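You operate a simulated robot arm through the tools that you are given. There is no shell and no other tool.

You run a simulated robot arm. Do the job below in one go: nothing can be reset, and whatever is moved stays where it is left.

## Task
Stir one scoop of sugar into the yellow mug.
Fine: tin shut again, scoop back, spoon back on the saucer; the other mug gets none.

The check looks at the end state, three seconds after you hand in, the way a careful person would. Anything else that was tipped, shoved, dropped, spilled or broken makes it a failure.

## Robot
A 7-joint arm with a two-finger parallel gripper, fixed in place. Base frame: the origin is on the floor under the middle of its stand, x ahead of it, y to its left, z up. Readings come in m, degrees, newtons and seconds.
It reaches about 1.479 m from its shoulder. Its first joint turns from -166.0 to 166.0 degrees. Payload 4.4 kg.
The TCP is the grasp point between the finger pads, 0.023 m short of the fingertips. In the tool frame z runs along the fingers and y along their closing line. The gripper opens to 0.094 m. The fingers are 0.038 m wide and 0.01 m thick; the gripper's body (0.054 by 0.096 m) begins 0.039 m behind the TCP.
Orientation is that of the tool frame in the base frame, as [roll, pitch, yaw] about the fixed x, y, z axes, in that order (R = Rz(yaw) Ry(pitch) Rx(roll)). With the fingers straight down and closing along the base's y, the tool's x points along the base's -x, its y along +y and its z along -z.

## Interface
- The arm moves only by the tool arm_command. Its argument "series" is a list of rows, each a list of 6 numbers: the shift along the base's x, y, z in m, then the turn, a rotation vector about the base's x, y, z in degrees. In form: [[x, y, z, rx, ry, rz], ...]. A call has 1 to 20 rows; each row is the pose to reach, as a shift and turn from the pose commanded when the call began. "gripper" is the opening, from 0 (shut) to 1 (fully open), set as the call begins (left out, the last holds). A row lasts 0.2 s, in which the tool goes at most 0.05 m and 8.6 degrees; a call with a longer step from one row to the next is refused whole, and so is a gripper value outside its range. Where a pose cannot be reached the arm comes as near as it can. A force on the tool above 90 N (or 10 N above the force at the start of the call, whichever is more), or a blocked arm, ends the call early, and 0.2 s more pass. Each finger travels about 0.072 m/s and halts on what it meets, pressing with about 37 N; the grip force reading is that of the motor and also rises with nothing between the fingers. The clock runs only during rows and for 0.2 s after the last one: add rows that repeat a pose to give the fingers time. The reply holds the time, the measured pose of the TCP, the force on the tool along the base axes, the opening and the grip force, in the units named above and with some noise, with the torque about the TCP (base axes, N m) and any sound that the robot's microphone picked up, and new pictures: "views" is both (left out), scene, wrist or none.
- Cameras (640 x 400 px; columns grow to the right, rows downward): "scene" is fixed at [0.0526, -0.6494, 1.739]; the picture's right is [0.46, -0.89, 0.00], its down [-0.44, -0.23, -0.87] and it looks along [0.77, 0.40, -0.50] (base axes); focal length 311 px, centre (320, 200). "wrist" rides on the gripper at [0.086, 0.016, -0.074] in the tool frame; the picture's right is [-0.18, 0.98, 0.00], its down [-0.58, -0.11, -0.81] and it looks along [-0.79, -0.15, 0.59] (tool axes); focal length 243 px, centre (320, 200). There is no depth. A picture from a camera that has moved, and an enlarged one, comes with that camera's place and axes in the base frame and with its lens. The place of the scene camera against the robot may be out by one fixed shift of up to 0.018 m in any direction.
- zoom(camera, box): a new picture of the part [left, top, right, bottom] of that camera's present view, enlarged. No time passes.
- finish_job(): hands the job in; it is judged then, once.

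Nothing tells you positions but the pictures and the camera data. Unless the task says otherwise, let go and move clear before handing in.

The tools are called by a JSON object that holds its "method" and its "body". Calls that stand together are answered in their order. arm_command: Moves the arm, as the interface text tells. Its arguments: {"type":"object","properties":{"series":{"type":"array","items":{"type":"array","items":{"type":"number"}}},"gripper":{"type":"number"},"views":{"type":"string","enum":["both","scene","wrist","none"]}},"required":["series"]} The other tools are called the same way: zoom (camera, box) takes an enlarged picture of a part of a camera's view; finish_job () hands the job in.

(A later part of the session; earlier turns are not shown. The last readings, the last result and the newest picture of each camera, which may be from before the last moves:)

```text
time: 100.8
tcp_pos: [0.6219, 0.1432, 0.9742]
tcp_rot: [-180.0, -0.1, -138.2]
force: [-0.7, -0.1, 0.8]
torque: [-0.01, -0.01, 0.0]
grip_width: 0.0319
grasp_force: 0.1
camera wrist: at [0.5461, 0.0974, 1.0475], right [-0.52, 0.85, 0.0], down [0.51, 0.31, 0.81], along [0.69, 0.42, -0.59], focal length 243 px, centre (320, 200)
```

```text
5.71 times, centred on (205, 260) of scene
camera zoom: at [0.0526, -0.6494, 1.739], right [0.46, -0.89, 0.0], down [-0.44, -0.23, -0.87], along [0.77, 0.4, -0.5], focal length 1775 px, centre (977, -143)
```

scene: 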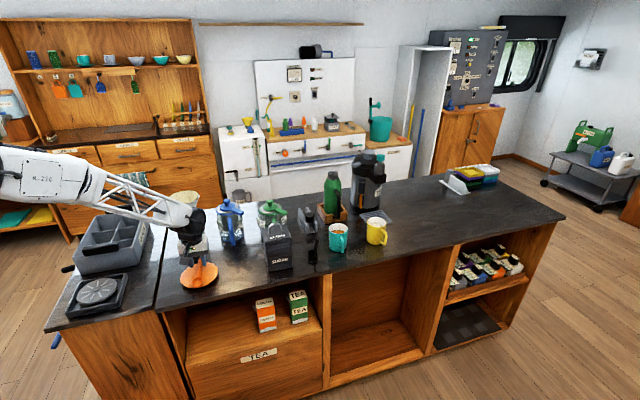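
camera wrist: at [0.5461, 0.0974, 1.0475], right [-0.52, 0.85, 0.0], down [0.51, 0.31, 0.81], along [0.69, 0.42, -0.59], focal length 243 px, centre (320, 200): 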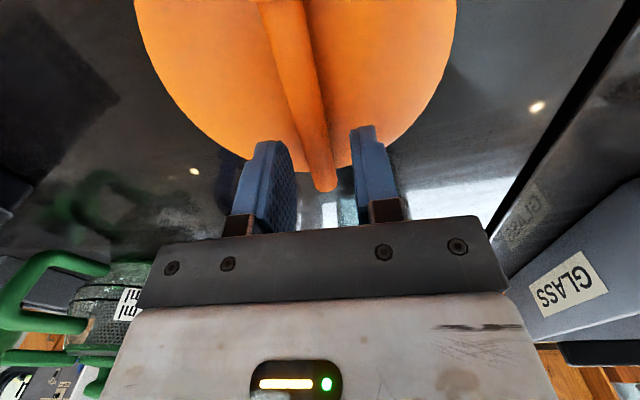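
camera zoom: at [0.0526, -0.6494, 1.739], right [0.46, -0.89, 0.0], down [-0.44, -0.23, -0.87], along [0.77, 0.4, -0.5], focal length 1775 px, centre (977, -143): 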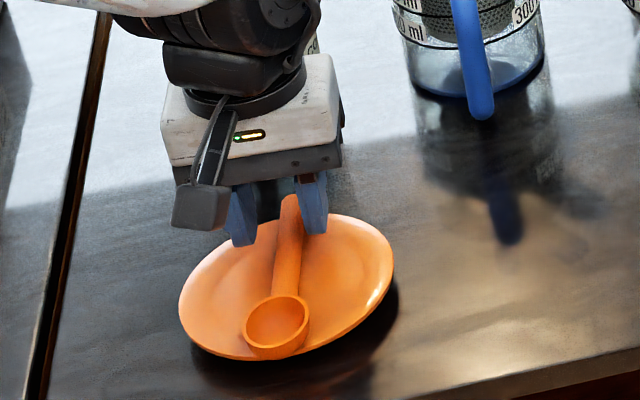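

The tips are level with the handle's middle; I'll shift back 1.5 mm and go 8 mm deeper.

{"method": "arm_command", "body": {"series": [[0.001, -0.0011, -0.002, 0, 0, 0], [0.001, -0.0011, -0.004, 0, 0, 0], [0.001, -0.0011, -0.006, 0, 0, 0], [0.001, -0.0011, -0.008, 0, 0, 0], [0.001, -0.0011, -0.008, 0, 0, 0]], "views": "both"}}

{"method": "zoom", "body": {"camera": "wrist", "box": [220, 40, 420, 240]}}

{"method": "zoom", "body": {"camera": "scene", "box": [175, 240, 235, 295]}}

```text
time: 102.0
tcp_pos: [0.6227, 0.1406, 0.9642]
tcp_rot: [180.0, 0.0, -138.1]
force: [-0.5, 0.9, 0.5]
torque: [-0.01, -0.03, -0.02]
grip_width: 0.0318
grasp_force: 0.1
camera wrist: at [0.5471, 0.0965, 1.0388], right [-0.52, 0.85, 0.0], down [0.51, 0.31, 0.81], along [0.69, 0.42, -0.59], focal length 243 px, centre (320, 200)
```

scene: 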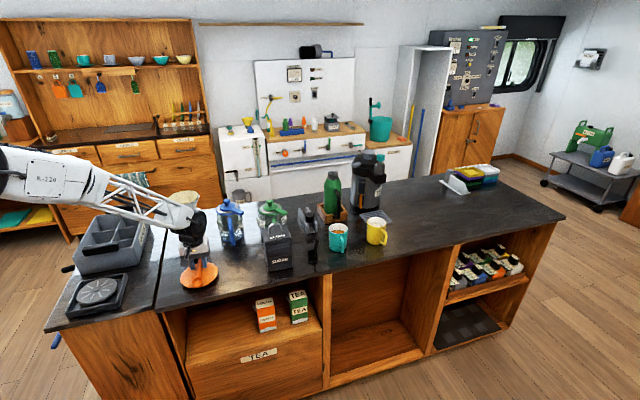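
wrist: 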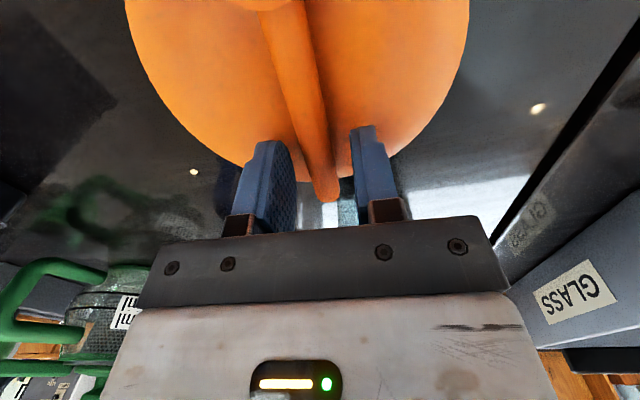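

```text
2.00 times, centred on (320, 140) of wrist
camera zoom: at [0.5471, 0.0965, 1.0388], right [-0.52, 0.85, 0.0], down [0.51, 0.31, 0.81], along [0.69, 0.42, -0.59], focal length 485 px, centre (320, 320)
```

zoom: 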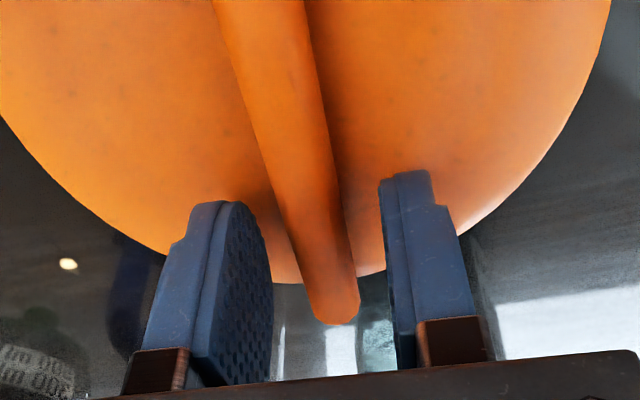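

```text
7.27 times, centred on (205, 268) of scene
camera zoom: at [0.0526, -0.6494, 1.739], right [0.46, -0.89, 0.0], down [-0.44, -0.23, -0.87], along [0.77, 0.4, -0.5], focal length 2259 px, centre (1156, -291)
```

zoom: 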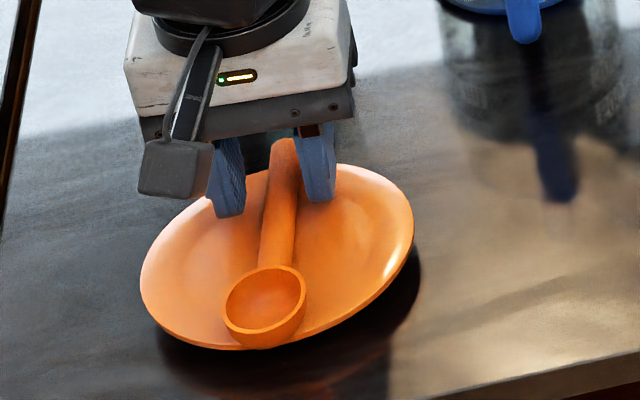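

Fingers straddle the handle with no contact. Closing on the spoon.

{"method": "arm_command", "body": {"series": [[0, 0, 0, 0, 0, 0], [0, 0, 0, 0, 0, 0], [0, 0, 0, 0, 0, 0]], "gripper": 0, "views": "both"}}

{"method": "zoom", "body": {"camera": "wrist", "box": [220, 0, 420, 200]}}

{"method": "zoom", "body": {"camera": "scene", "box": [175, 240, 235, 295]}}

```text
time: 102.8
tcp_pos: [0.6229, 0.1413, 0.9648]
tcp_rot: [-180.0, 0.0, -138.1]
force: [-0.1, 0.7, -0.4]
torque: [-0.04, 0.0, -0.02]
grip_width: 0.0147
grasp_force: 36.7
camera wrist: at [0.5471, 0.0965, 1.0389], right [-0.52, 0.85, 0.0], down [0.51, 0.31, 0.81], along [0.69, 0.42, -0.59], focal length 243 px, centre (320, 200)
```

scene: 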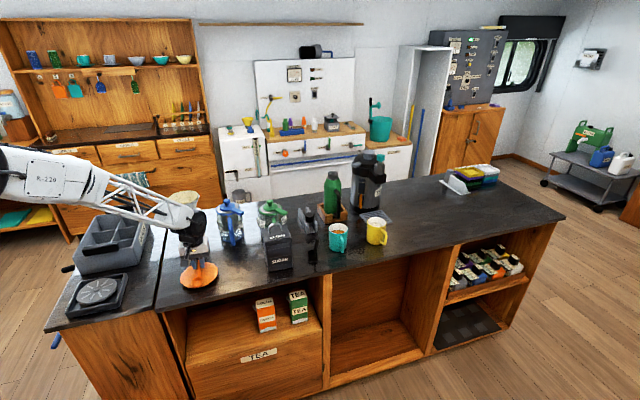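
wrist: 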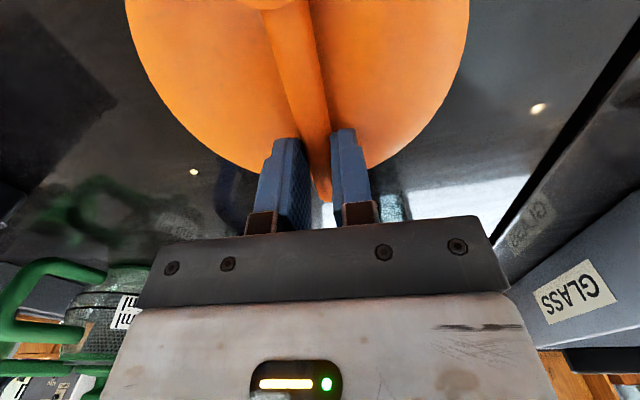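

```text
2.00 times, centred on (320, 100) of wrist
camera zoom: at [0.5471, 0.0965, 1.0389], right [-0.52, 0.85, 0.0], down [0.51, 0.31, 0.81], along [0.69, 0.42, -0.59], focal length 485 px, centre (320, 400)
```

zoom: 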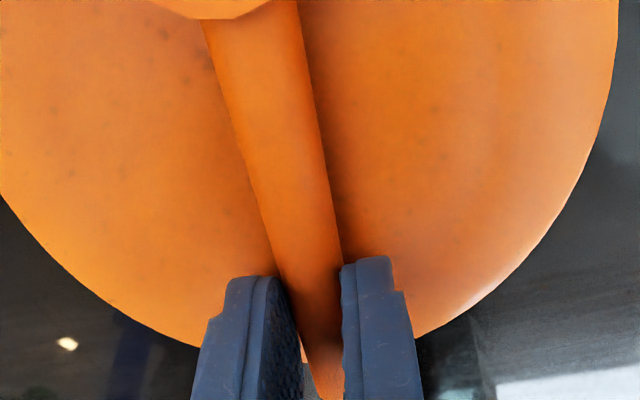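

```text
7.27 times, centred on (205, 268) of scene
camera zoom: at [0.0526, -0.6494, 1.739], right [0.46, -0.89, 0.0], down [-0.44, -0.23, -0.87], along [0.77, 0.4, -0.5], focal length 2259 px, centre (1156, -291)
```

zoom: 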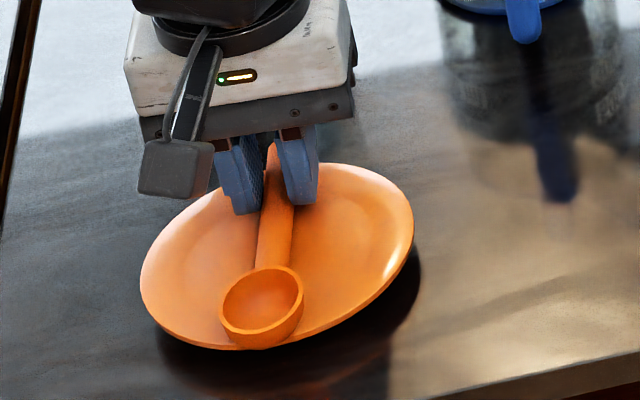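

Gripped at 14.7 mm. I'll lift slowly and check the spoon comes level and leaves the saucer in place.

{"method": "arm_command", "body": {"series": [[0, 0, 0.004, 0, 0, 0], [0, 0, 0.01, 0, 0, 0], [0, 0, 0.02, 0, 0, 0], [0, 0, 0.03, 0, 0, 0], [0, 0, 0.03, 0, 0, 0]], "views": "both"}}

{"method": "zoom", "body": {"camera": "wrist", "box": [220, 0, 420, 200]}}

{"method": "zoom", "body": {"camera": "scene", "box": [175, 230, 235, 295]}}

```text
time: 104.0
tcp_pos: [0.623, 0.1404, 0.9947]
tcp_rot: [-180.0, -0.1, -138.1]
force: [1.1, -0.4, -0.8]
torque: [0.01, -0.02, -0.05]
grip_width: 0.0148
grasp_force: 36.9
camera wrist: at [0.5469, 0.0955, 1.0692], right [-0.52, 0.85, 0.0], down [0.51, 0.31, 0.81], along [0.69, 0.42, -0.59], focal length 243 px, centre (320, 200)
```

scene: 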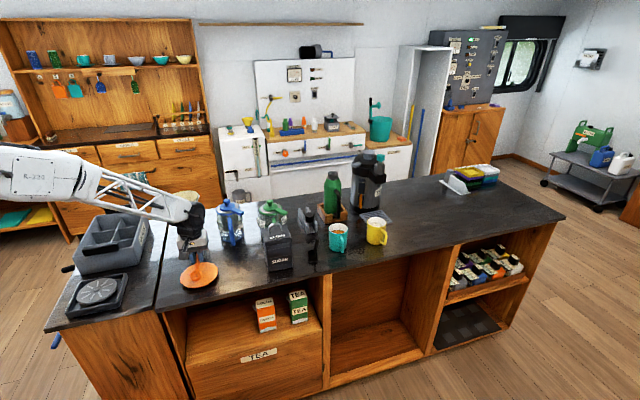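
wrist: 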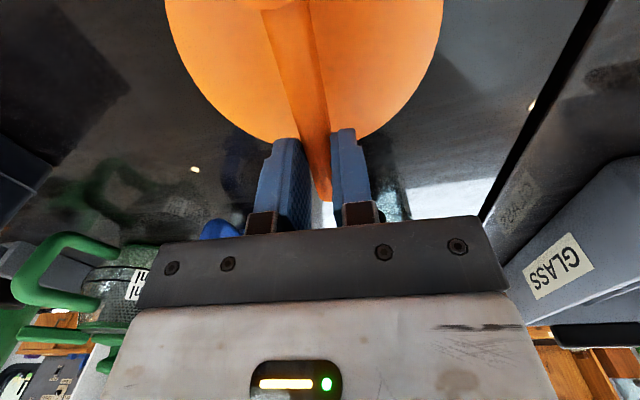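

```text
2.00 times, centred on (320, 100) of wrist
camera zoom: at [0.5469, 0.0955, 1.0692], right [-0.52, 0.85, 0.0], down [0.51, 0.31, 0.81], along [0.69, 0.42, -0.59], focal length 485 px, centre (320, 400)
```

zoom: 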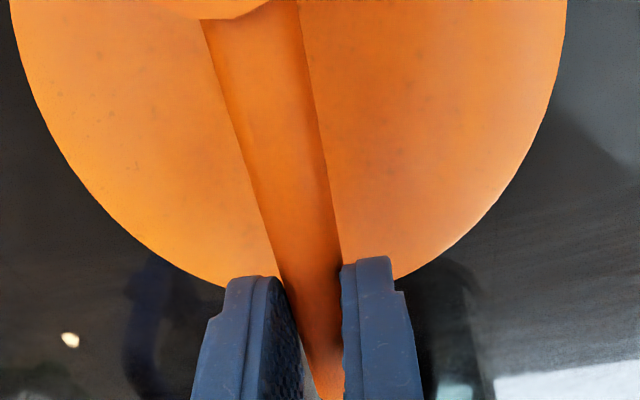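

```text
6.15 times, centred on (205, 262) of scene
camera zoom: at [0.0526, -0.6494, 1.739], right [0.46, -0.89, 0.0], down [-0.44, -0.23, -0.87], along [0.77, 0.4, -0.5], focal length 1912 px, centre (1028, -185)
```

zoom: 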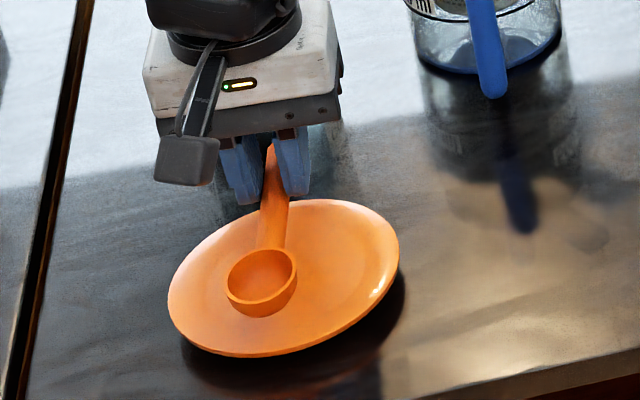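

The spoon came up cleanly and the saucer hasn't moved. I'll raise it high and carry it around the front side toward the yellow mug, turning the hand -32°.

{"method": "arm_command", "body": {"series": [[0, 0, 0.04, 0, 0, 0], [0, 0, 0.085, 0, 0, 0], [0, 0, 0.13, 0, 0, 0], [0, 0, 0.175, 0, 0, 0], [0.013, -0.04, 0.175, 0, 0, -2.5], [0.027, -0.083, 0.175, 0, 0, -5], [0.041, -0.126, 0.175, 0, 0, -7.5], [0.055, -0.169, 0.175, 0, 0, -10], [0.069, -0.212, 0.175, 0, 0, -12.5], [0.083, -0.255, 0.175, 0, 0, -15], [0.097, -0.298, 0.175, 0, 0, -17.5], [0.111, -0.341, 0.175, 0, 0, -20], [0.125, -0.384, 0.175, 0, 0, -22.5], [0.139, -0.427, 0.175, 0, 0, -25], [0.153, -0.47, 0.175, 0, 0, -27.5], [0.167, -0.513, 0.175, 0, 0, -30], [0.1766, -0.5413, 0.175, 0, 0, -32], [0.22, -0.5413, 0.175, 0, 0, -32], [0.264, -0.5427, 0.175, 0, 0, -32], [0.3066, -0.5428, 0.175, 0, 0, -32]], "views": "both"}}

{"method": "zoom", "body": {"camera": "wrist", "box": [200, 0, 440, 200]}}

{"method": "zoom", "body": {"camera": "scene", "box": [310, 160, 430, 280]}}

```text
time: 108.2
tcp_pos: [0.9307, -0.4027, 1.1713]
tcp_rot: [180.0, 0.1, -170.1]
force: [-1.0, 0.3, 1.2]
torque: [-0.02, -0.01, -0.02]
grip_width: 0.0147
grasp_force: 37.1
camera wrist: at [0.8408, -0.3995, 1.2457], right [0.01, 1.0, 0.0], down [0.59, -0.01, 0.81], along [0.81, -0.01, -0.59], focal length 243 px, centre (320, 200)
```

scene: 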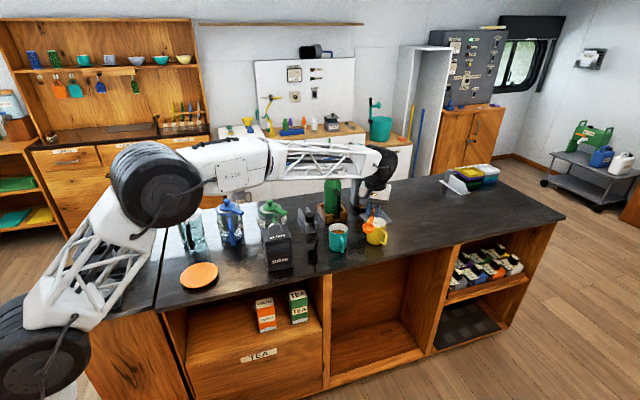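
wrist: 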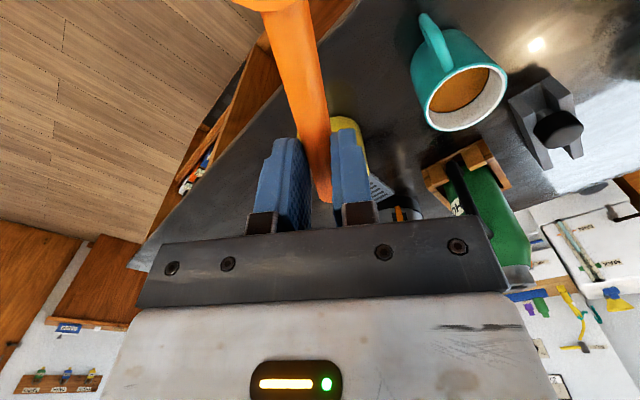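

```text
2.00 times, centred on (320, 100) of wrist
camera zoom: at [0.8408, -0.3995, 1.2457], right [0.01, 1.0, 0.0], down [0.59, -0.01, 0.81], along [0.81, -0.01, -0.59], focal length 485 px, centre (320, 400)
```

zoom: 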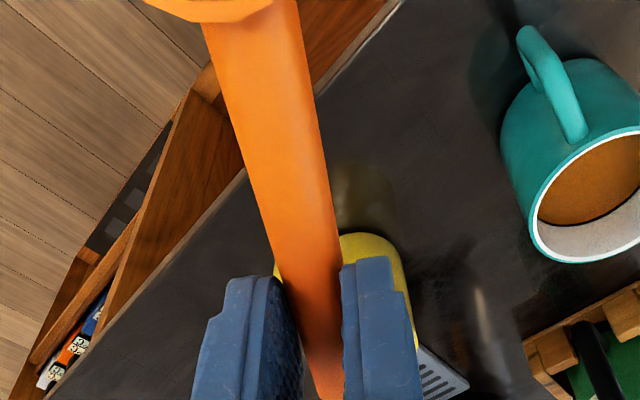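

```text
3.33 times, centred on (370, 220) of scene
camera zoom: at [0.0526, -0.6494, 1.739], right [0.46, -0.89, 0.0], down [-0.44, -0.23, -0.87], along [0.77, 0.4, -0.5], focal length 1036 px, centre (153, 133)
```

zoom: 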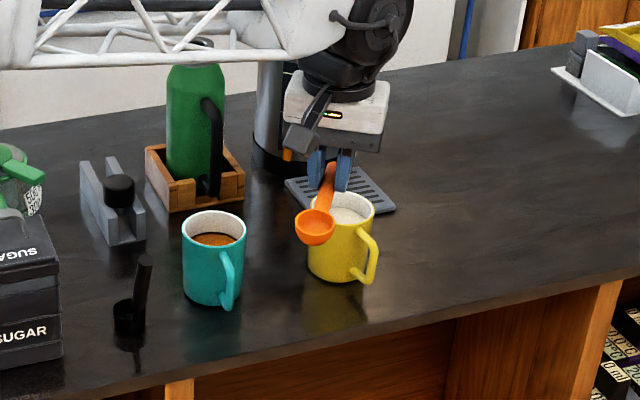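

The spoon hides the mug from the wrist camera. I'll step sideways to the front to get an unobstructed view of the yellow mug for exact centring.

{"method": "arm_command", "body": {"series": [[0.006, -0.04, 0, 0, 0, 0], [0.012, -0.08, 0, 0, 0, 0], [0.02, -0.12, 0, 0, 0, 0], [0.02, -0.13, 0, 0, 0, 0], [0.02, -0.13, 0, 0, 0, 0]], "views": "both"}}

{"method": "zoom", "body": {"camera": "wrist", "box": [360, 80, 500, 200]}}

{"method": "zoom", "body": {"camera": "scene", "box": [350, 200, 400, 255]}}

```text
time: 109.4
tcp_pos: [0.9491, -0.5337, 1.1694]
tcp_rot: [180.0, 0.0, -170.1]
force: [0.0, 0.8, -0.2]
torque: [0.01, -0.02, -0.01]
grip_width: 0.0147
grasp_force: 36.7
camera wrist: at [0.8607, -0.5309, 1.2434], right [0.01, 1.0, 0.0], down [0.59, -0.01, 0.81], along [0.81, -0.01, -0.59], focal length 243 px, centre (320, 200)
```

scene: 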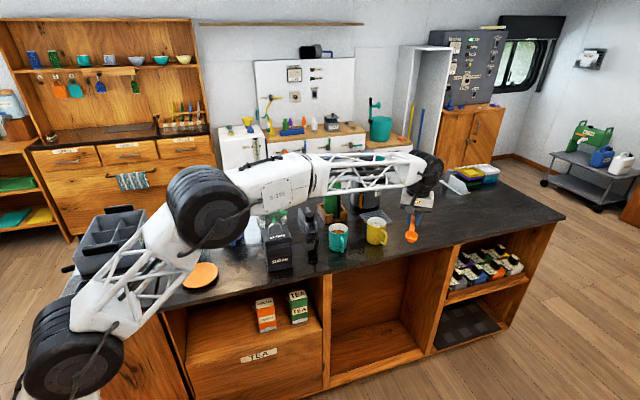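
wrist: 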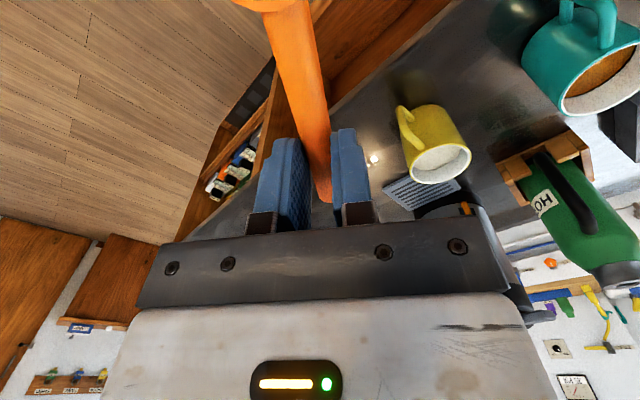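

```text
3.33 times, centred on (430, 140) of wrist
camera zoom: at [0.8607, -0.5309, 1.2434], right [0.01, 1.0, 0.0], down [0.59, -0.01, 0.81], along [0.81, -0.01, -0.59], focal length 809 px, centre (-47, 400)
```

zoom: 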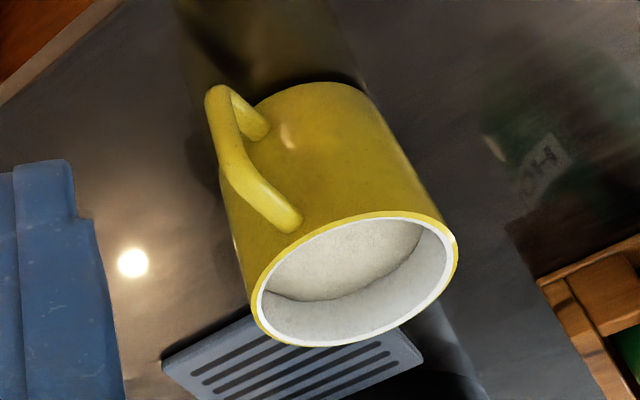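

```text
7.27 times, centred on (375, 228) of scene
camera zoom: at [0.0526, -0.6494, 1.739], right [0.46, -0.89, 0.0], down [-0.44, -0.23, -0.87], along [0.77, 0.4, -0.5], focal length 2259 px, centre (-80, 0)
```

zoom: 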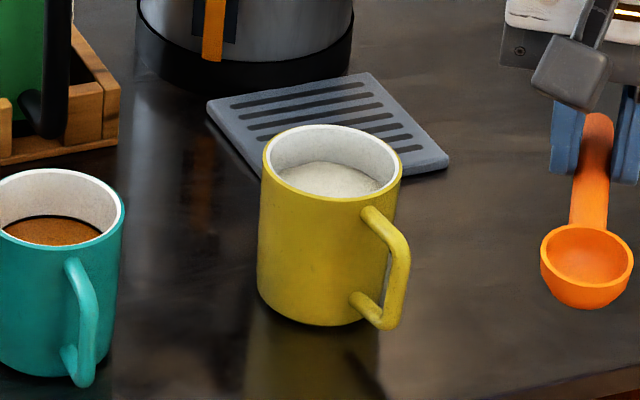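

The mug is in plain view now. I'll zoom closer to measure its rim ellipse precisely.

{"method": "zoom", "body": {"camera": "wrist", "box": [395, 135, 480, 190]}}

{"method": "zoom", "body": {"camera": "scene", "box": [362, 212, 396, 236]}}

```text
7.27 times, centred on (438, 162) of wrist
camera zoom: at [0.8607, -0.5309, 1.2434], right [0.01, 1.0, 0.0], down [0.59, -0.01, 0.81], along [0.81, -0.01, -0.59], focal length 1764 px, centre (-534, 473)
```

zoom: 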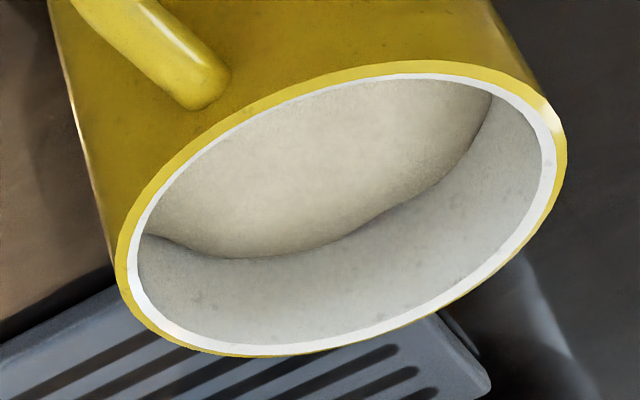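

```text
16.00 times, centred on (379, 224) of scene
camera zoom: at [0.0526, -0.6494, 1.739], right [0.46, -0.89, 0.0], down [-0.44, -0.23, -0.87], along [0.77, 0.4, -0.5], focal length 4970 px, centre (-624, -184)
```

zoom: 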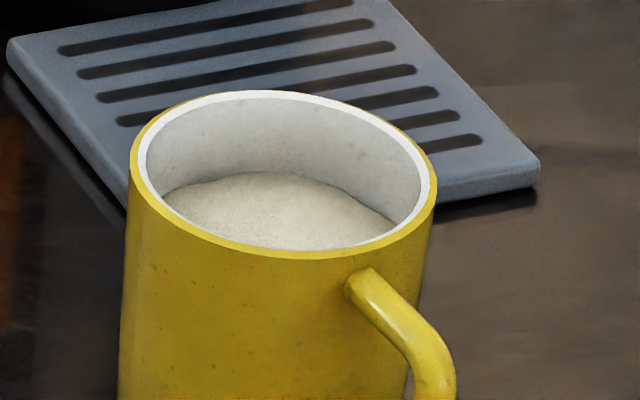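

The mug's centre is about (1.095, -0.374); a heap of sugar shows on the coffee. I'll pitch the hand up by 75° here in the free area in front of the counter, so the spoon hangs nearly vertical with its bowl down.

{"method": "arm_command", "body": {"series": [[0, 0, 0.003, 1.447, -8.207, 0], [0, 0, 0.006, 2.894, -16.414, 0], [0, 0, 0.01, 4.341, -24.621, 0], [0, 0, 0.01, 5.788, -32.828, 0], [0, 0, 0.01, 7.235, -41.035, 0], [0, 0, 0.01, 8.682, -49.242, 0], [0, 0, 0.01, 10.129, -57.449, 0], [0, 0, 0.01, 11.576, -65.656, 0], [0, 0, 0.01, 13.023, -73.86, 0], [0, 0, 0.01, 13.023, -73.86, 0]], "views": "both"}}

{"method": "zoom", "body": {"camera": "scene", "box": [340, 150, 460, 270]}}

{"method": "zoom", "body": {"camera": "wrist", "box": [220, 0, 420, 200]}}

```text
time: 111.6
tcp_pos: [0.9482, -0.5336, 1.1808]
tcp_rot: [179.8, 75.1, -170.3]
force: [-0.1, 0.1, -0.5]
torque: [-0.02, 0.0, -0.01]
grip_width: 0.0148
grasp_force: 37.2
camera wrist: at [0.8524, -0.532, 1.1159], right [-0.12, 0.98, 0.18], down [-0.6, -0.22, 0.77], along [0.79, -0.01, 0.61], focal length 243 px, centre (320, 200)
```

scene: 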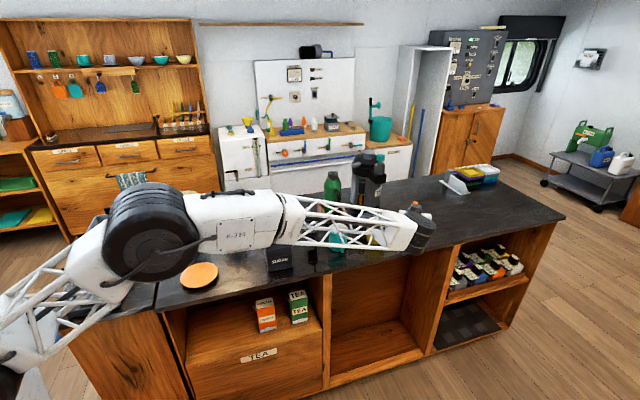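
wrist: 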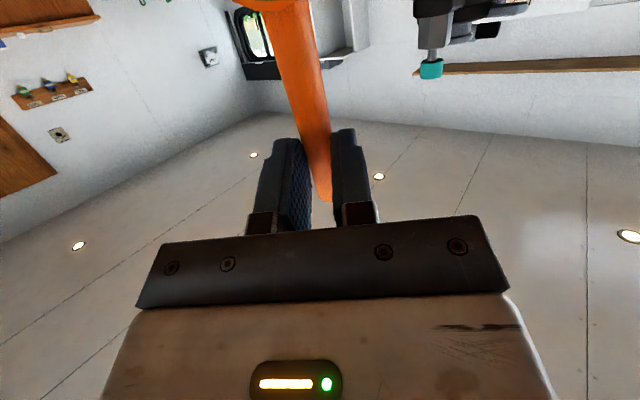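

```text
3.33 times, centred on (400, 210) of scene
camera zoom: at [0.0526, -0.6494, 1.739], right [0.46, -0.89, 0.0], down [-0.44, -0.23, -0.87], along [0.77, 0.4, -0.5], focal length 1036 px, centre (53, 167)
```

zoom: 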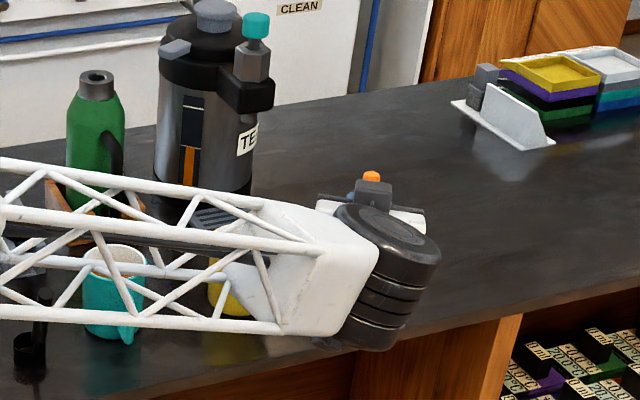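

```text
2.00 times, centred on (320, 100) of wrist
camera zoom: at [0.8524, -0.532, 1.1159], right [-0.12, 0.98, 0.18], down [-0.6, -0.22, 0.77], along [0.79, -0.01, 0.61], focal length 485 px, centre (320, 400)
```

zoom: 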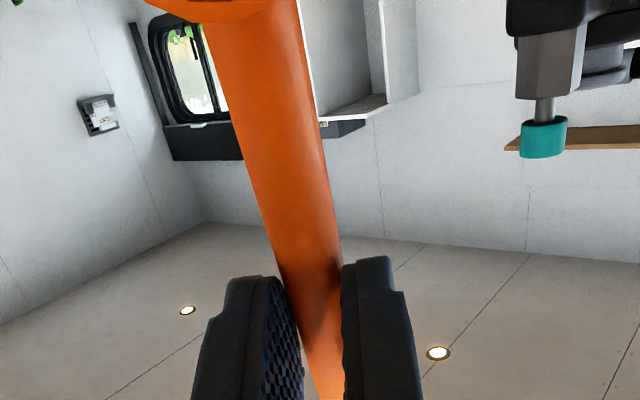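

The spoon hangs bowl-down and the grip is unchanged. I'll move over the yellow mug at this height, keeping the bowl tip well above its rim.

{"method": "arm_command", "body": {"series": [[0.02, 0.022, 0, 0, 0, 0], [0.048, 0.052, 0, 0, 0, 0], [0.076, 0.082, 0, 0, 0, 0], [0.104, 0.112, 0, 0, 0, 0], [0.13, 0.14, 0, 0, 0, 0], [0.1485, 0.16, 0, 0, 0, 0], [0.1485, 0.16, 0, 0, 0, 0]], "views": "both"}}

{"method": "zoom", "body": {"camera": "scene", "box": [340, 160, 420, 250]}}

```text
time: 113.2
tcp_pos: [1.0962, -0.3728, 1.1807]
tcp_rot: [179.8, 75.0, -170.3]
force: [0.4, -0.1, -0.5]
torque: [0.0, 0.03, -0.01]
grip_width: 0.0146
grasp_force: 36.8
camera wrist: at [1.0007, -0.3712, 1.116], right [-0.12, 0.98, 0.18], down [-0.6, -0.22, 0.77], along [0.79, -0.01, 0.61], focal length 243 px, centre (320, 200)
```

scene: 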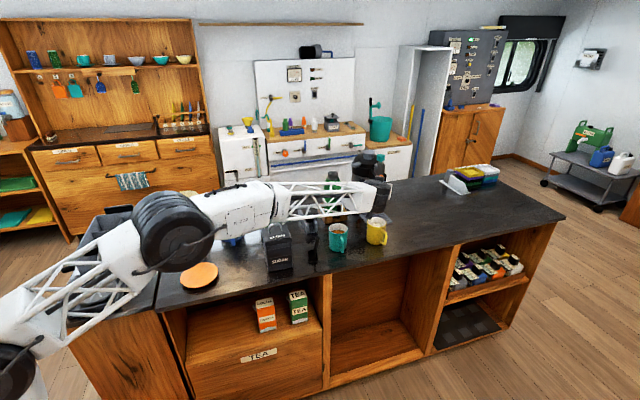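
wrist: 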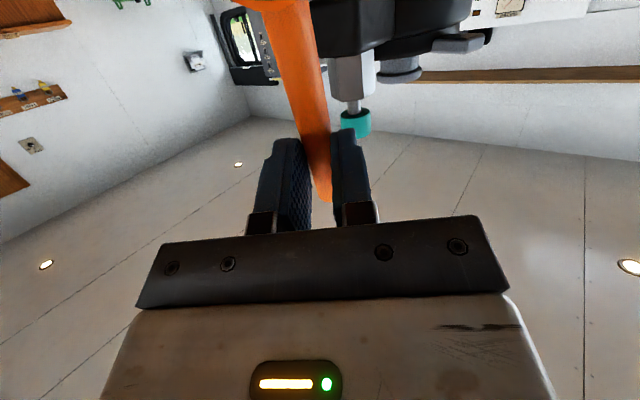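

```text
4.44 times, centred on (380, 205) of scene
camera zoom: at [0.0526, -0.6494, 1.739], right [0.46, -0.89, 0.0], down [-0.44, -0.23, -0.87], along [0.77, 0.4, -0.5], focal length 1381 px, centre (53, 178)
```

zoom: 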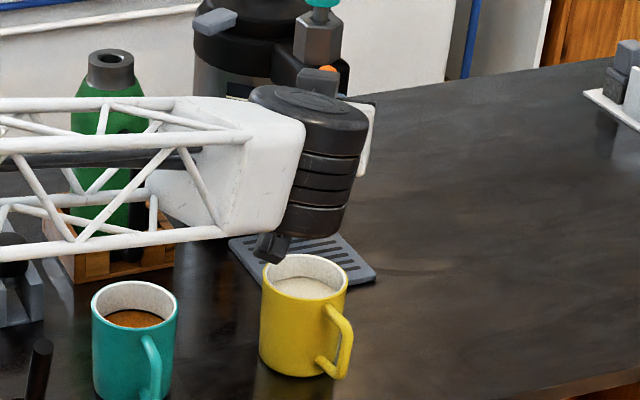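

The spoon is above the mug (hidden from the scene camera by the wrist). I'll lower it in stages, watching for any contact force at the rim.

{"method": "arm_command", "body": {"series": [[0, 0, -0.02, 0, 0, 0], [0, 0, -0.04, 0, 0, 0], [0, 0, -0.055, 0, 0, 0], [0, 0, -0.07, 0, 0, 0], [0, 0, -0.07, 0, 0, 0]], "views": "scene"}}

{"method": "zoom", "body": {"camera": "scene", "box": [340, 180, 420, 260]}}

```text
time: 114.4
tcp_pos: [1.0975, -0.372, 1.1115]
tcp_rot: [179.7, 75.0, -170.3]
force: [0.9, 0.2, -0.5]
torque: [0.03, 0.04, 0.03]
grip_width: 0.0148
grasp_force: 37.4
```

scene: 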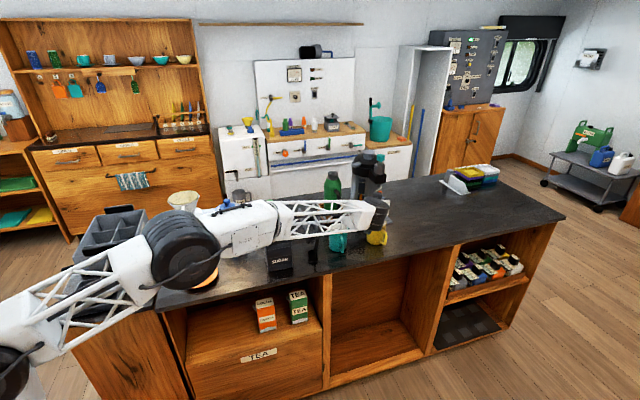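

```text
5.00 times, centred on (380, 220) of scene
camera zoom: at [0.0526, -0.6494, 1.739], right [0.46, -0.89, 0.0], down [-0.44, -0.23, -0.87], along [0.77, 0.4, -0.5], focal length 1553 px, centre (20, 100)
```

zoom: 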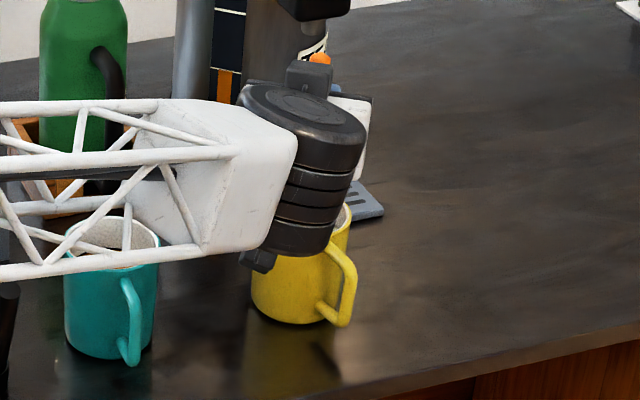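

No contact. Continuing down into the mug.

{"method": "arm_command", "body": {"series": [[0, 0, -0.01, 0, 0, 0], [0, 0, -0.02, 0, 0, 0], [0, 0, -0.028, 0, 0, 0], [0, 0, -0.028, 0, 0, 0]], "views": "none"}}

{"method": "arm_command", "body": {"series": [[0, 0, -0.008, 0, 0, 0], [0, 0, -0.016, 0, 0, 0], [0, 0, -0.022, 0, 0, 0], [0, 0, -0.022, 0, 0, 0]], "views": "both"}}

{"method": "zoom", "body": {"camera": "scene", "box": [340, 180, 420, 260]}}

{"method": "zoom", "body": {"camera": "wrist", "box": [180, 0, 460, 200]}}

```text
time: 115.4
tcp_pos: [1.0979, -0.3716, 1.0825]
tcp_rot: [179.6, 74.9, -170.4]
force: [0.0, -0.7, -0.4]
torque: [0.01, 0.02, 0.03]
grip_width: 0.0147
grasp_force: 36.9
```

```text
time: 116.4
tcp_pos: [1.0982, -0.3726, 1.0595]
tcp_rot: [179.6, 75.0, -170.4]
force: [0.3, -0.7, -0.7]
torque: [-0.01, 0.02, -0.01]
grip_width: 0.0148
grasp_force: 37.0
camera wrist: at [1.0017, -0.371, 0.996], right [-0.12, 0.98, 0.18], down [-0.6, -0.22, 0.77], along [0.79, -0.01, 0.61], focal length 243 px, centre (320, 200)
```

scene: 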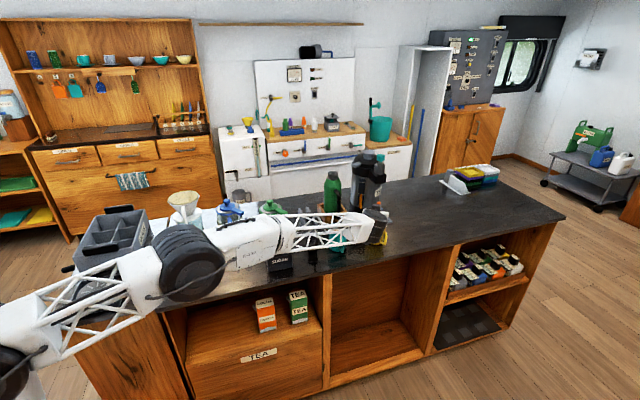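
wrist: 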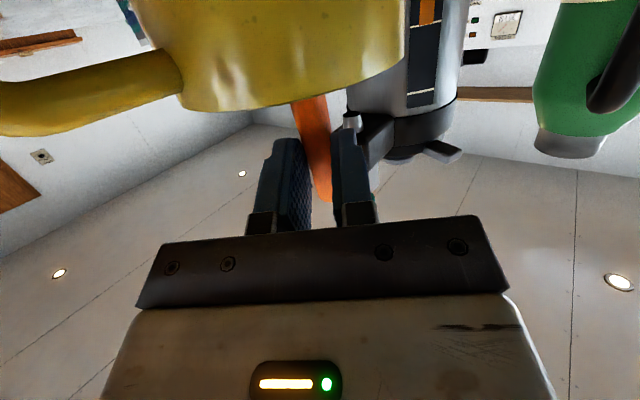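

```text
5.00 times, centred on (380, 220) of scene
camera zoom: at [0.0526, -0.6494, 1.739], right [0.46, -0.89, 0.0], down [-0.44, -0.23, -0.87], along [0.77, 0.4, -0.5], focal length 1553 px, centre (20, 100)
```

zoom: 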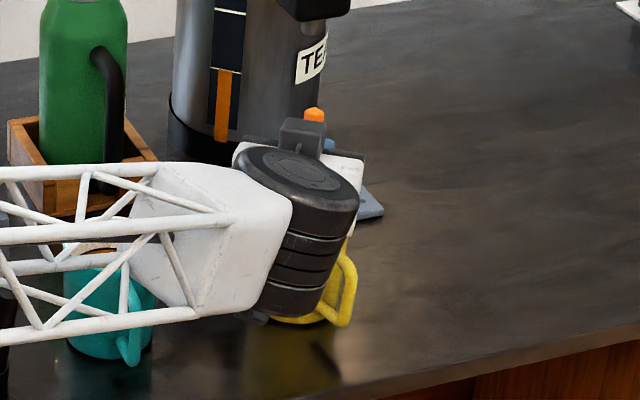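

```text
2.00 times, centred on (320, 100) of wrist
camera zoom: at [1.0017, -0.371, 0.996], right [-0.12, 0.98, 0.18], down [-0.6, -0.22, 0.77], along [0.79, -0.01, 0.61], focal length 485 px, centre (320, 400)
```

zoom: 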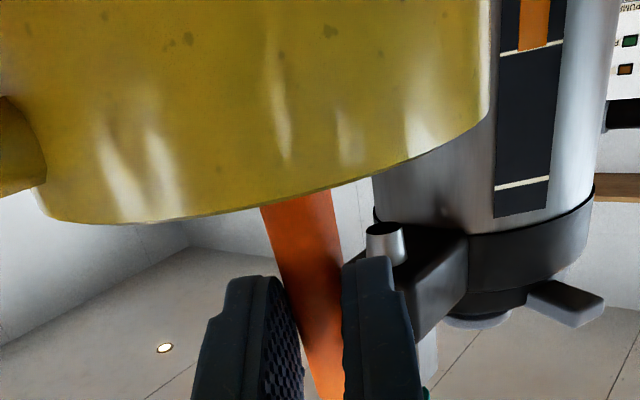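

The spoon is in the mug, and the wrist view shows the mug centred on the hand within about 2 mm (the bowl about 5 mm off to the left-back, which I correct for). I'll start stirring with small circles, checking forces.

{"method": "arm_command", "body": {"series": [[0.0008, -0.0049, 0, 0, 0, 0], [0.0058, -0.0049, 0, 0, 0, 0], [0.0043, -0.0014, 0, 0, 0, 0], [0.0008, 0.0001, 0, 0, 0, 0], [-0.0027, -0.0014, 0, 0, 0, 0], [-0.0042, -0.0049, 0, 0, 0, 0], [-0.0027, -0.0084, 0, 0, 0, 0], [0.0008, -0.0099, 0, 0, 0, 0], [0.0043, -0.0084, 0, 0, 0, 0], [0.0058, -0.0049, 0, 0, 0, 0], [0.0008, -0.0049, 0, 0, 0, 0]], "views": "both"}}

{"method": "zoom", "body": {"camera": "wrist", "box": [180, 0, 460, 200]}}

{"method": "zoom", "body": {"camera": "scene", "box": [340, 180, 420, 260]}}

```text
time: 118.8
tcp_pos: [1.099, -0.3769, 1.0607]
tcp_rot: [179.7, 75.0, -170.3]
force: [-0.1, 0.3, 0.0]
torque: [-0.01, 0.0, -0.04]
grip_width: 0.0147
grasp_force: 37.2
camera wrist: at [1.0021, -0.3764, 0.9963], right [-0.12, 0.98, 0.18], down [-0.6, -0.22, 0.77], along [0.79, -0.01, 0.61], focal length 243 px, centre (320, 200)
```

scene: 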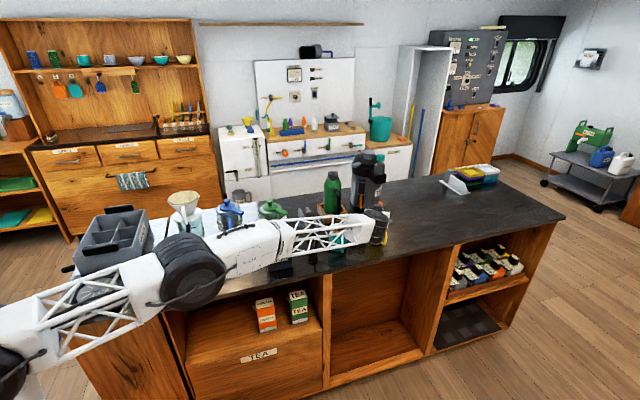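
wrist: 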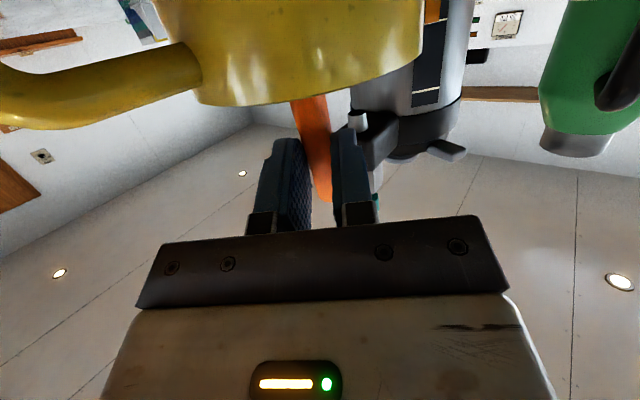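

```text
2.00 times, centred on (320, 100) of wrist
camera zoom: at [1.0021, -0.3764, 0.9963], right [-0.12, 0.98, 0.18], down [-0.6, -0.22, 0.77], along [0.79, -0.01, 0.61], focal length 485 px, centre (320, 400)
```

zoom: 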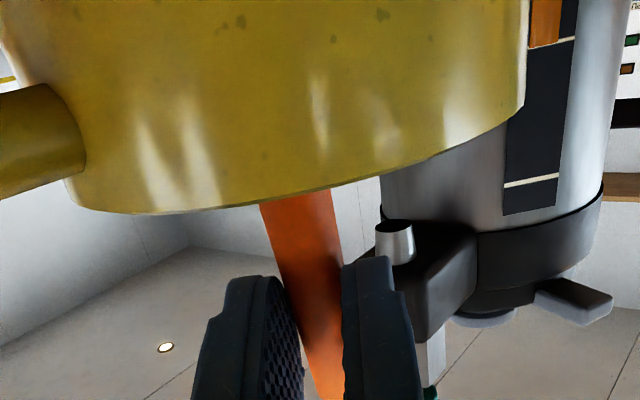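

```text
5.00 times, centred on (380, 220) of scene
camera zoom: at [0.0526, -0.6494, 1.739], right [0.46, -0.89, 0.0], down [-0.44, -0.23, -0.87], along [0.77, 0.4, -0.5], focal length 1553 px, centre (20, 100)
```

zoom: 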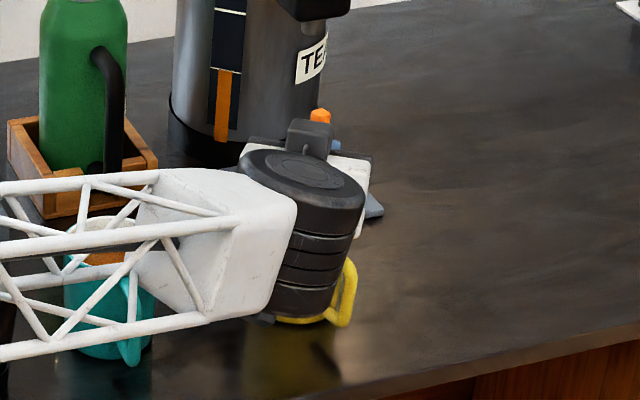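

No contact forces, and the spoon is now centred in the mug. I'll do several fuller stirring circles (7.5 mm radius).

{"method": "arm_command", "body": {"series": [[0.0075, 0, 0, 0, 0, 0], [0.0038, 0.0065, 0, 0, 0, 0], [-0.0038, 0.0065, 0, 0, 0, 0], [-0.0075, 0, 0, 0, 0, 0], [-0.0038, -0.0065, 0, 0, 0, 0], [0.0038, -0.0065, 0, 0, 0, 0], [0.0075, 0, 0, 0, 0, 0], [0.0038, 0.0065, 0, 0, 0, 0], [-0.0038, 0.0065, 0, 0, 0, 0], [-0.0075, 0, 0, 0, 0, 0], [-0.0038, -0.0065, 0, 0, 0, 0], [0.0038, -0.0065, 0, 0, 0, 0], [0.0075, 0, 0, 0, 0, 0], [0.0038, 0.0065, 0, 0, 0, 0], [-0.0038, 0.0065, 0, 0, 0, 0], [-0.0075, 0, 0, 0, 0, 0], [-0.0038, -0.0065, 0, 0, 0, 0], [0.0038, -0.0065, 0, 0, 0, 0], [0.0075, 0, 0, 0, 0, 0], [0, 0, 0, 0, 0, 0]], "views": "none"}}

{"method": "arm_command", "body": {"series": [[0.0075, 0, 0, 0, 0, 0], [0.0038, 0.0065, 0, 0, 0, 0], [-0.0038, 0.0065, 0, 0, 0, 0], [-0.0075, 0, 0, 0, 0, 0], [-0.0038, -0.0065, 0, 0, 0, 0], [0.0038, -0.0065, 0, 0, 0, 0], [0.0075, 0, 0, 0, 0, 0], [0.0038, 0.0065, 0, 0, 0, 0], [-0.0038, 0.0065, 0, 0, 0, 0], [-0.0075, 0, 0, 0, 0, 0], [-0.0038, -0.0065, 0, 0, 0, 0], [0.0038, -0.0065, 0, 0, 0, 0], [0.0075, 0, 0, 0, 0, 0], [0.0038, 0.0065, 0, 0, 0, 0], [-0.0038, 0.0065, 0, 0, 0, 0], [-0.0075, 0, 0, 0, 0, 0], [-0.0038, -0.0065, 0, 0, 0, 0], [0.0038, -0.0065, 0, 0, 0, 0], [0.0075, 0, 0, 0, 0, 0], [0, 0, 0, 0, 0, 0]], "views": "both"}}

{"method": "zoom", "body": {"camera": "wrist", "box": [180, 0, 460, 200]}}

```text
time: 123.0
tcp_pos: [1.0988, -0.3759, 1.0602]
tcp_rot: [179.8, 75.1, -170.3]
force: [-0.3, 0.5, -0.9]
torque: [0.0, -0.03, -0.03]
grip_width: 0.0146
grasp_force: 36.9
```

```text
time: 127.2
tcp_pos: [1.0986, -0.378, 1.0597]
tcp_rot: [179.6, 75.0, -170.5]
force: [0.3, -0.5, 0.2]
torque: [-0.04, 0.03, 0.03]
grip_width: 0.0146
grasp_force: 37.2
camera wrist: at [1.0023, -0.3762, 0.9957], right [-0.12, 0.98, 0.18], down [-0.6, -0.22, 0.77], along [0.79, -0.01, 0.61], focal length 243 px, centre (320, 200)
```

scene: 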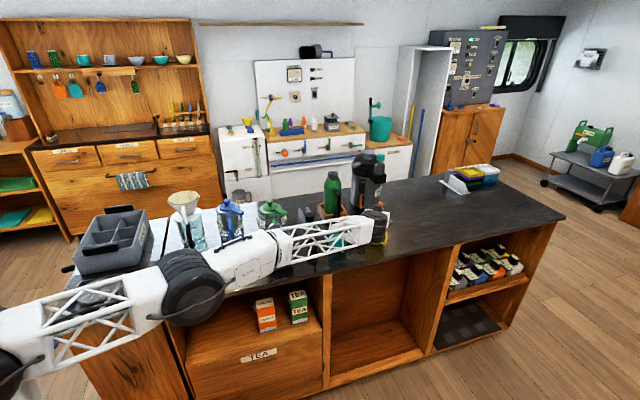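
wrist: 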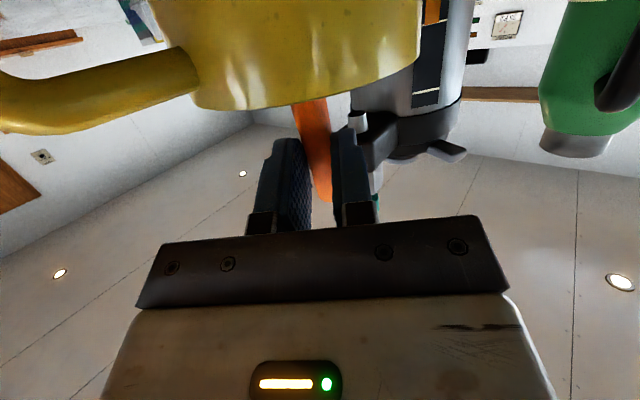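

```text
2.00 times, centred on (320, 100) of wrist
camera zoom: at [1.0023, -0.3762, 0.9957], right [-0.12, 0.98, 0.18], down [-0.6, -0.22, 0.77], along [0.79, -0.01, 0.61], focal length 485 px, centre (320, 400)
```

zoom: 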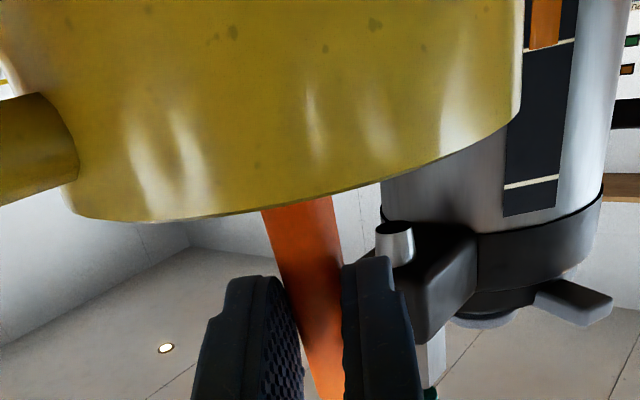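

Still no contact and the mug hasn't moved. I'll stir six more turns, half of them slightly deeper and in the opposite direction.

{"method": "arm_command", "body": {"series": [[0.0075, 0, -0.004, 0, 0, 0], [0.0038, -0.0065, -0.006, 0, 0, 0], [-0.0038, -0.0065, -0.006, 0, 0, 0], [-0.0075, 0, -0.006, 0, 0, 0], [-0.0038, 0.0065, -0.006, 0, 0, 0], [0.0038, 0.0065, -0.006, 0, 0, 0], [0.0075, 0, -0.006, 0, 0, 0], [0.0038, -0.0065, -0.006, 0, 0, 0], [-0.0038, -0.0065, -0.006, 0, 0, 0], [-0.0075, 0, -0.006, 0, 0, 0], [-0.0038, 0.0065, -0.006, 0, 0, 0], [0.0038, 0.0065, -0.006, 0, 0, 0], [0.0075, 0, -0.006, 0, 0, 0], [0.0038, -0.0065, -0.006, 0, 0, 0], [-0.0038, -0.0065, -0.006, 0, 0, 0], [-0.0075, 0, -0.006, 0, 0, 0], [-0.0038, 0.0065, -0.006, 0, 0, 0], [0.0038, 0.0065, -0.006, 0, 0, 0], [0.0075, 0, -0.004, 0, 0, 0], [0, 0, 0, 0, 0, 0]], "views": "none"}}

{"method": "arm_command", "body": {"series": [[0.0075, 0, 0, 0, 0, 0], [0.0038, 0.0065, 0, 0, 0, 0], [-0.0038, 0.0065, 0, 0, 0, 0], [-0.0075, 0, 0, 0, 0, 0], [-0.0038, -0.0065, 0, 0, 0, 0], [0.0038, -0.0065, 0, 0, 0, 0], [0.0075, 0, 0, 0, 0, 0], [0.0038, 0.0065, 0, 0, 0, 0], [-0.0038, 0.0065, 0, 0, 0, 0], [-0.0075, 0, 0, 0, 0, 0], [-0.0038, -0.0065, 0, 0, 0, 0], [0.0038, -0.0065, 0, 0, 0, 0], [0.0075, 0, 0, 0, 0, 0], [0.0038, 0.0065, 0, 0, 0, 0], [-0.0038, 0.0065, 0, 0, 0, 0], [-0.0075, 0, 0, 0, 0, 0], [-0.0038, -0.0065, 0, 0, 0, 0], [0.0038, -0.0065, 0, 0, 0, 0], [0.0075, 0, 0, 0, 0, 0], [0, 0, 0, 0, 0, 0]], "views": "both"}}

{"method": "zoom", "body": {"camera": "scene", "box": [120, 180, 420, 340]}}

```text
time: 131.4
tcp_pos: [1.0973, -0.3772, 1.0593]
tcp_rot: [179.5, 75.0, -170.4]
force: [0.1, 1.0, 0.3]
torque: [-0.01, -0.01, 0.0]
grip_width: 0.0146
grasp_force: 37.1
```

```text
time: 135.6
tcp_pos: [1.0983, -0.3784, 1.0603]
tcp_rot: [179.5, 75.0, -170.4]
force: [-0.1, 0.1, 0.1]
torque: [0.01, -0.02, 0.02]
grip_width: 0.0144
grasp_force: 36.9
camera wrist: at [1.0019, -0.3764, 0.9961], right [-0.12, 0.98, 0.18], down [-0.6, -0.22, 0.77], along [0.79, -0.01, 0.61], focal length 243 px, centre (320, 200)
```

scene: 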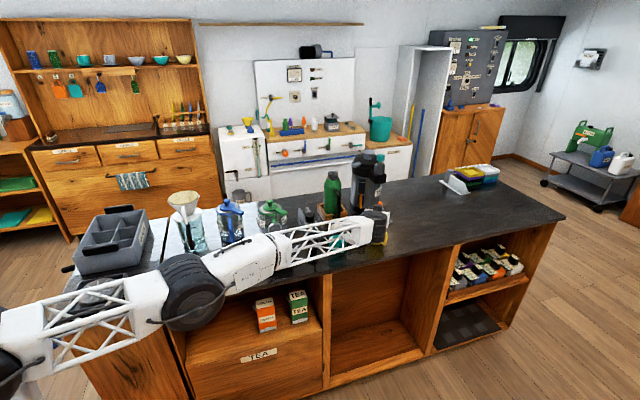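
wrist: 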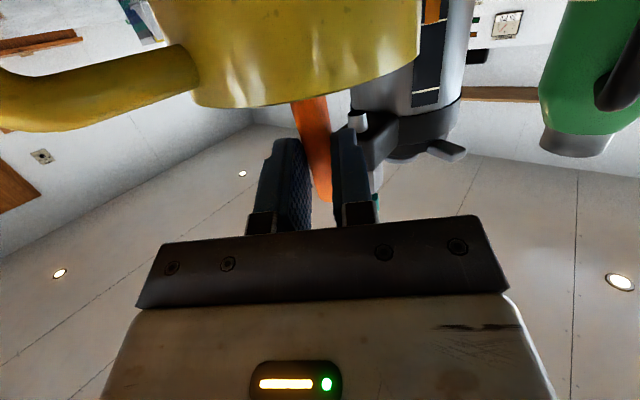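

```text
2.13 times, centred on (270, 260) of scene
camera zoom: at [0.0526, -0.6494, 1.739], right [0.46, -0.89, 0.0], down [-0.44, -0.23, -0.87], along [0.77, 0.4, -0.5], focal length 663 px, centre (427, 72)
```

zoom: 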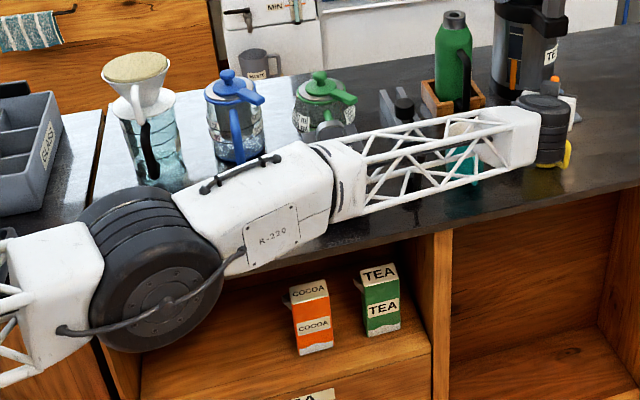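

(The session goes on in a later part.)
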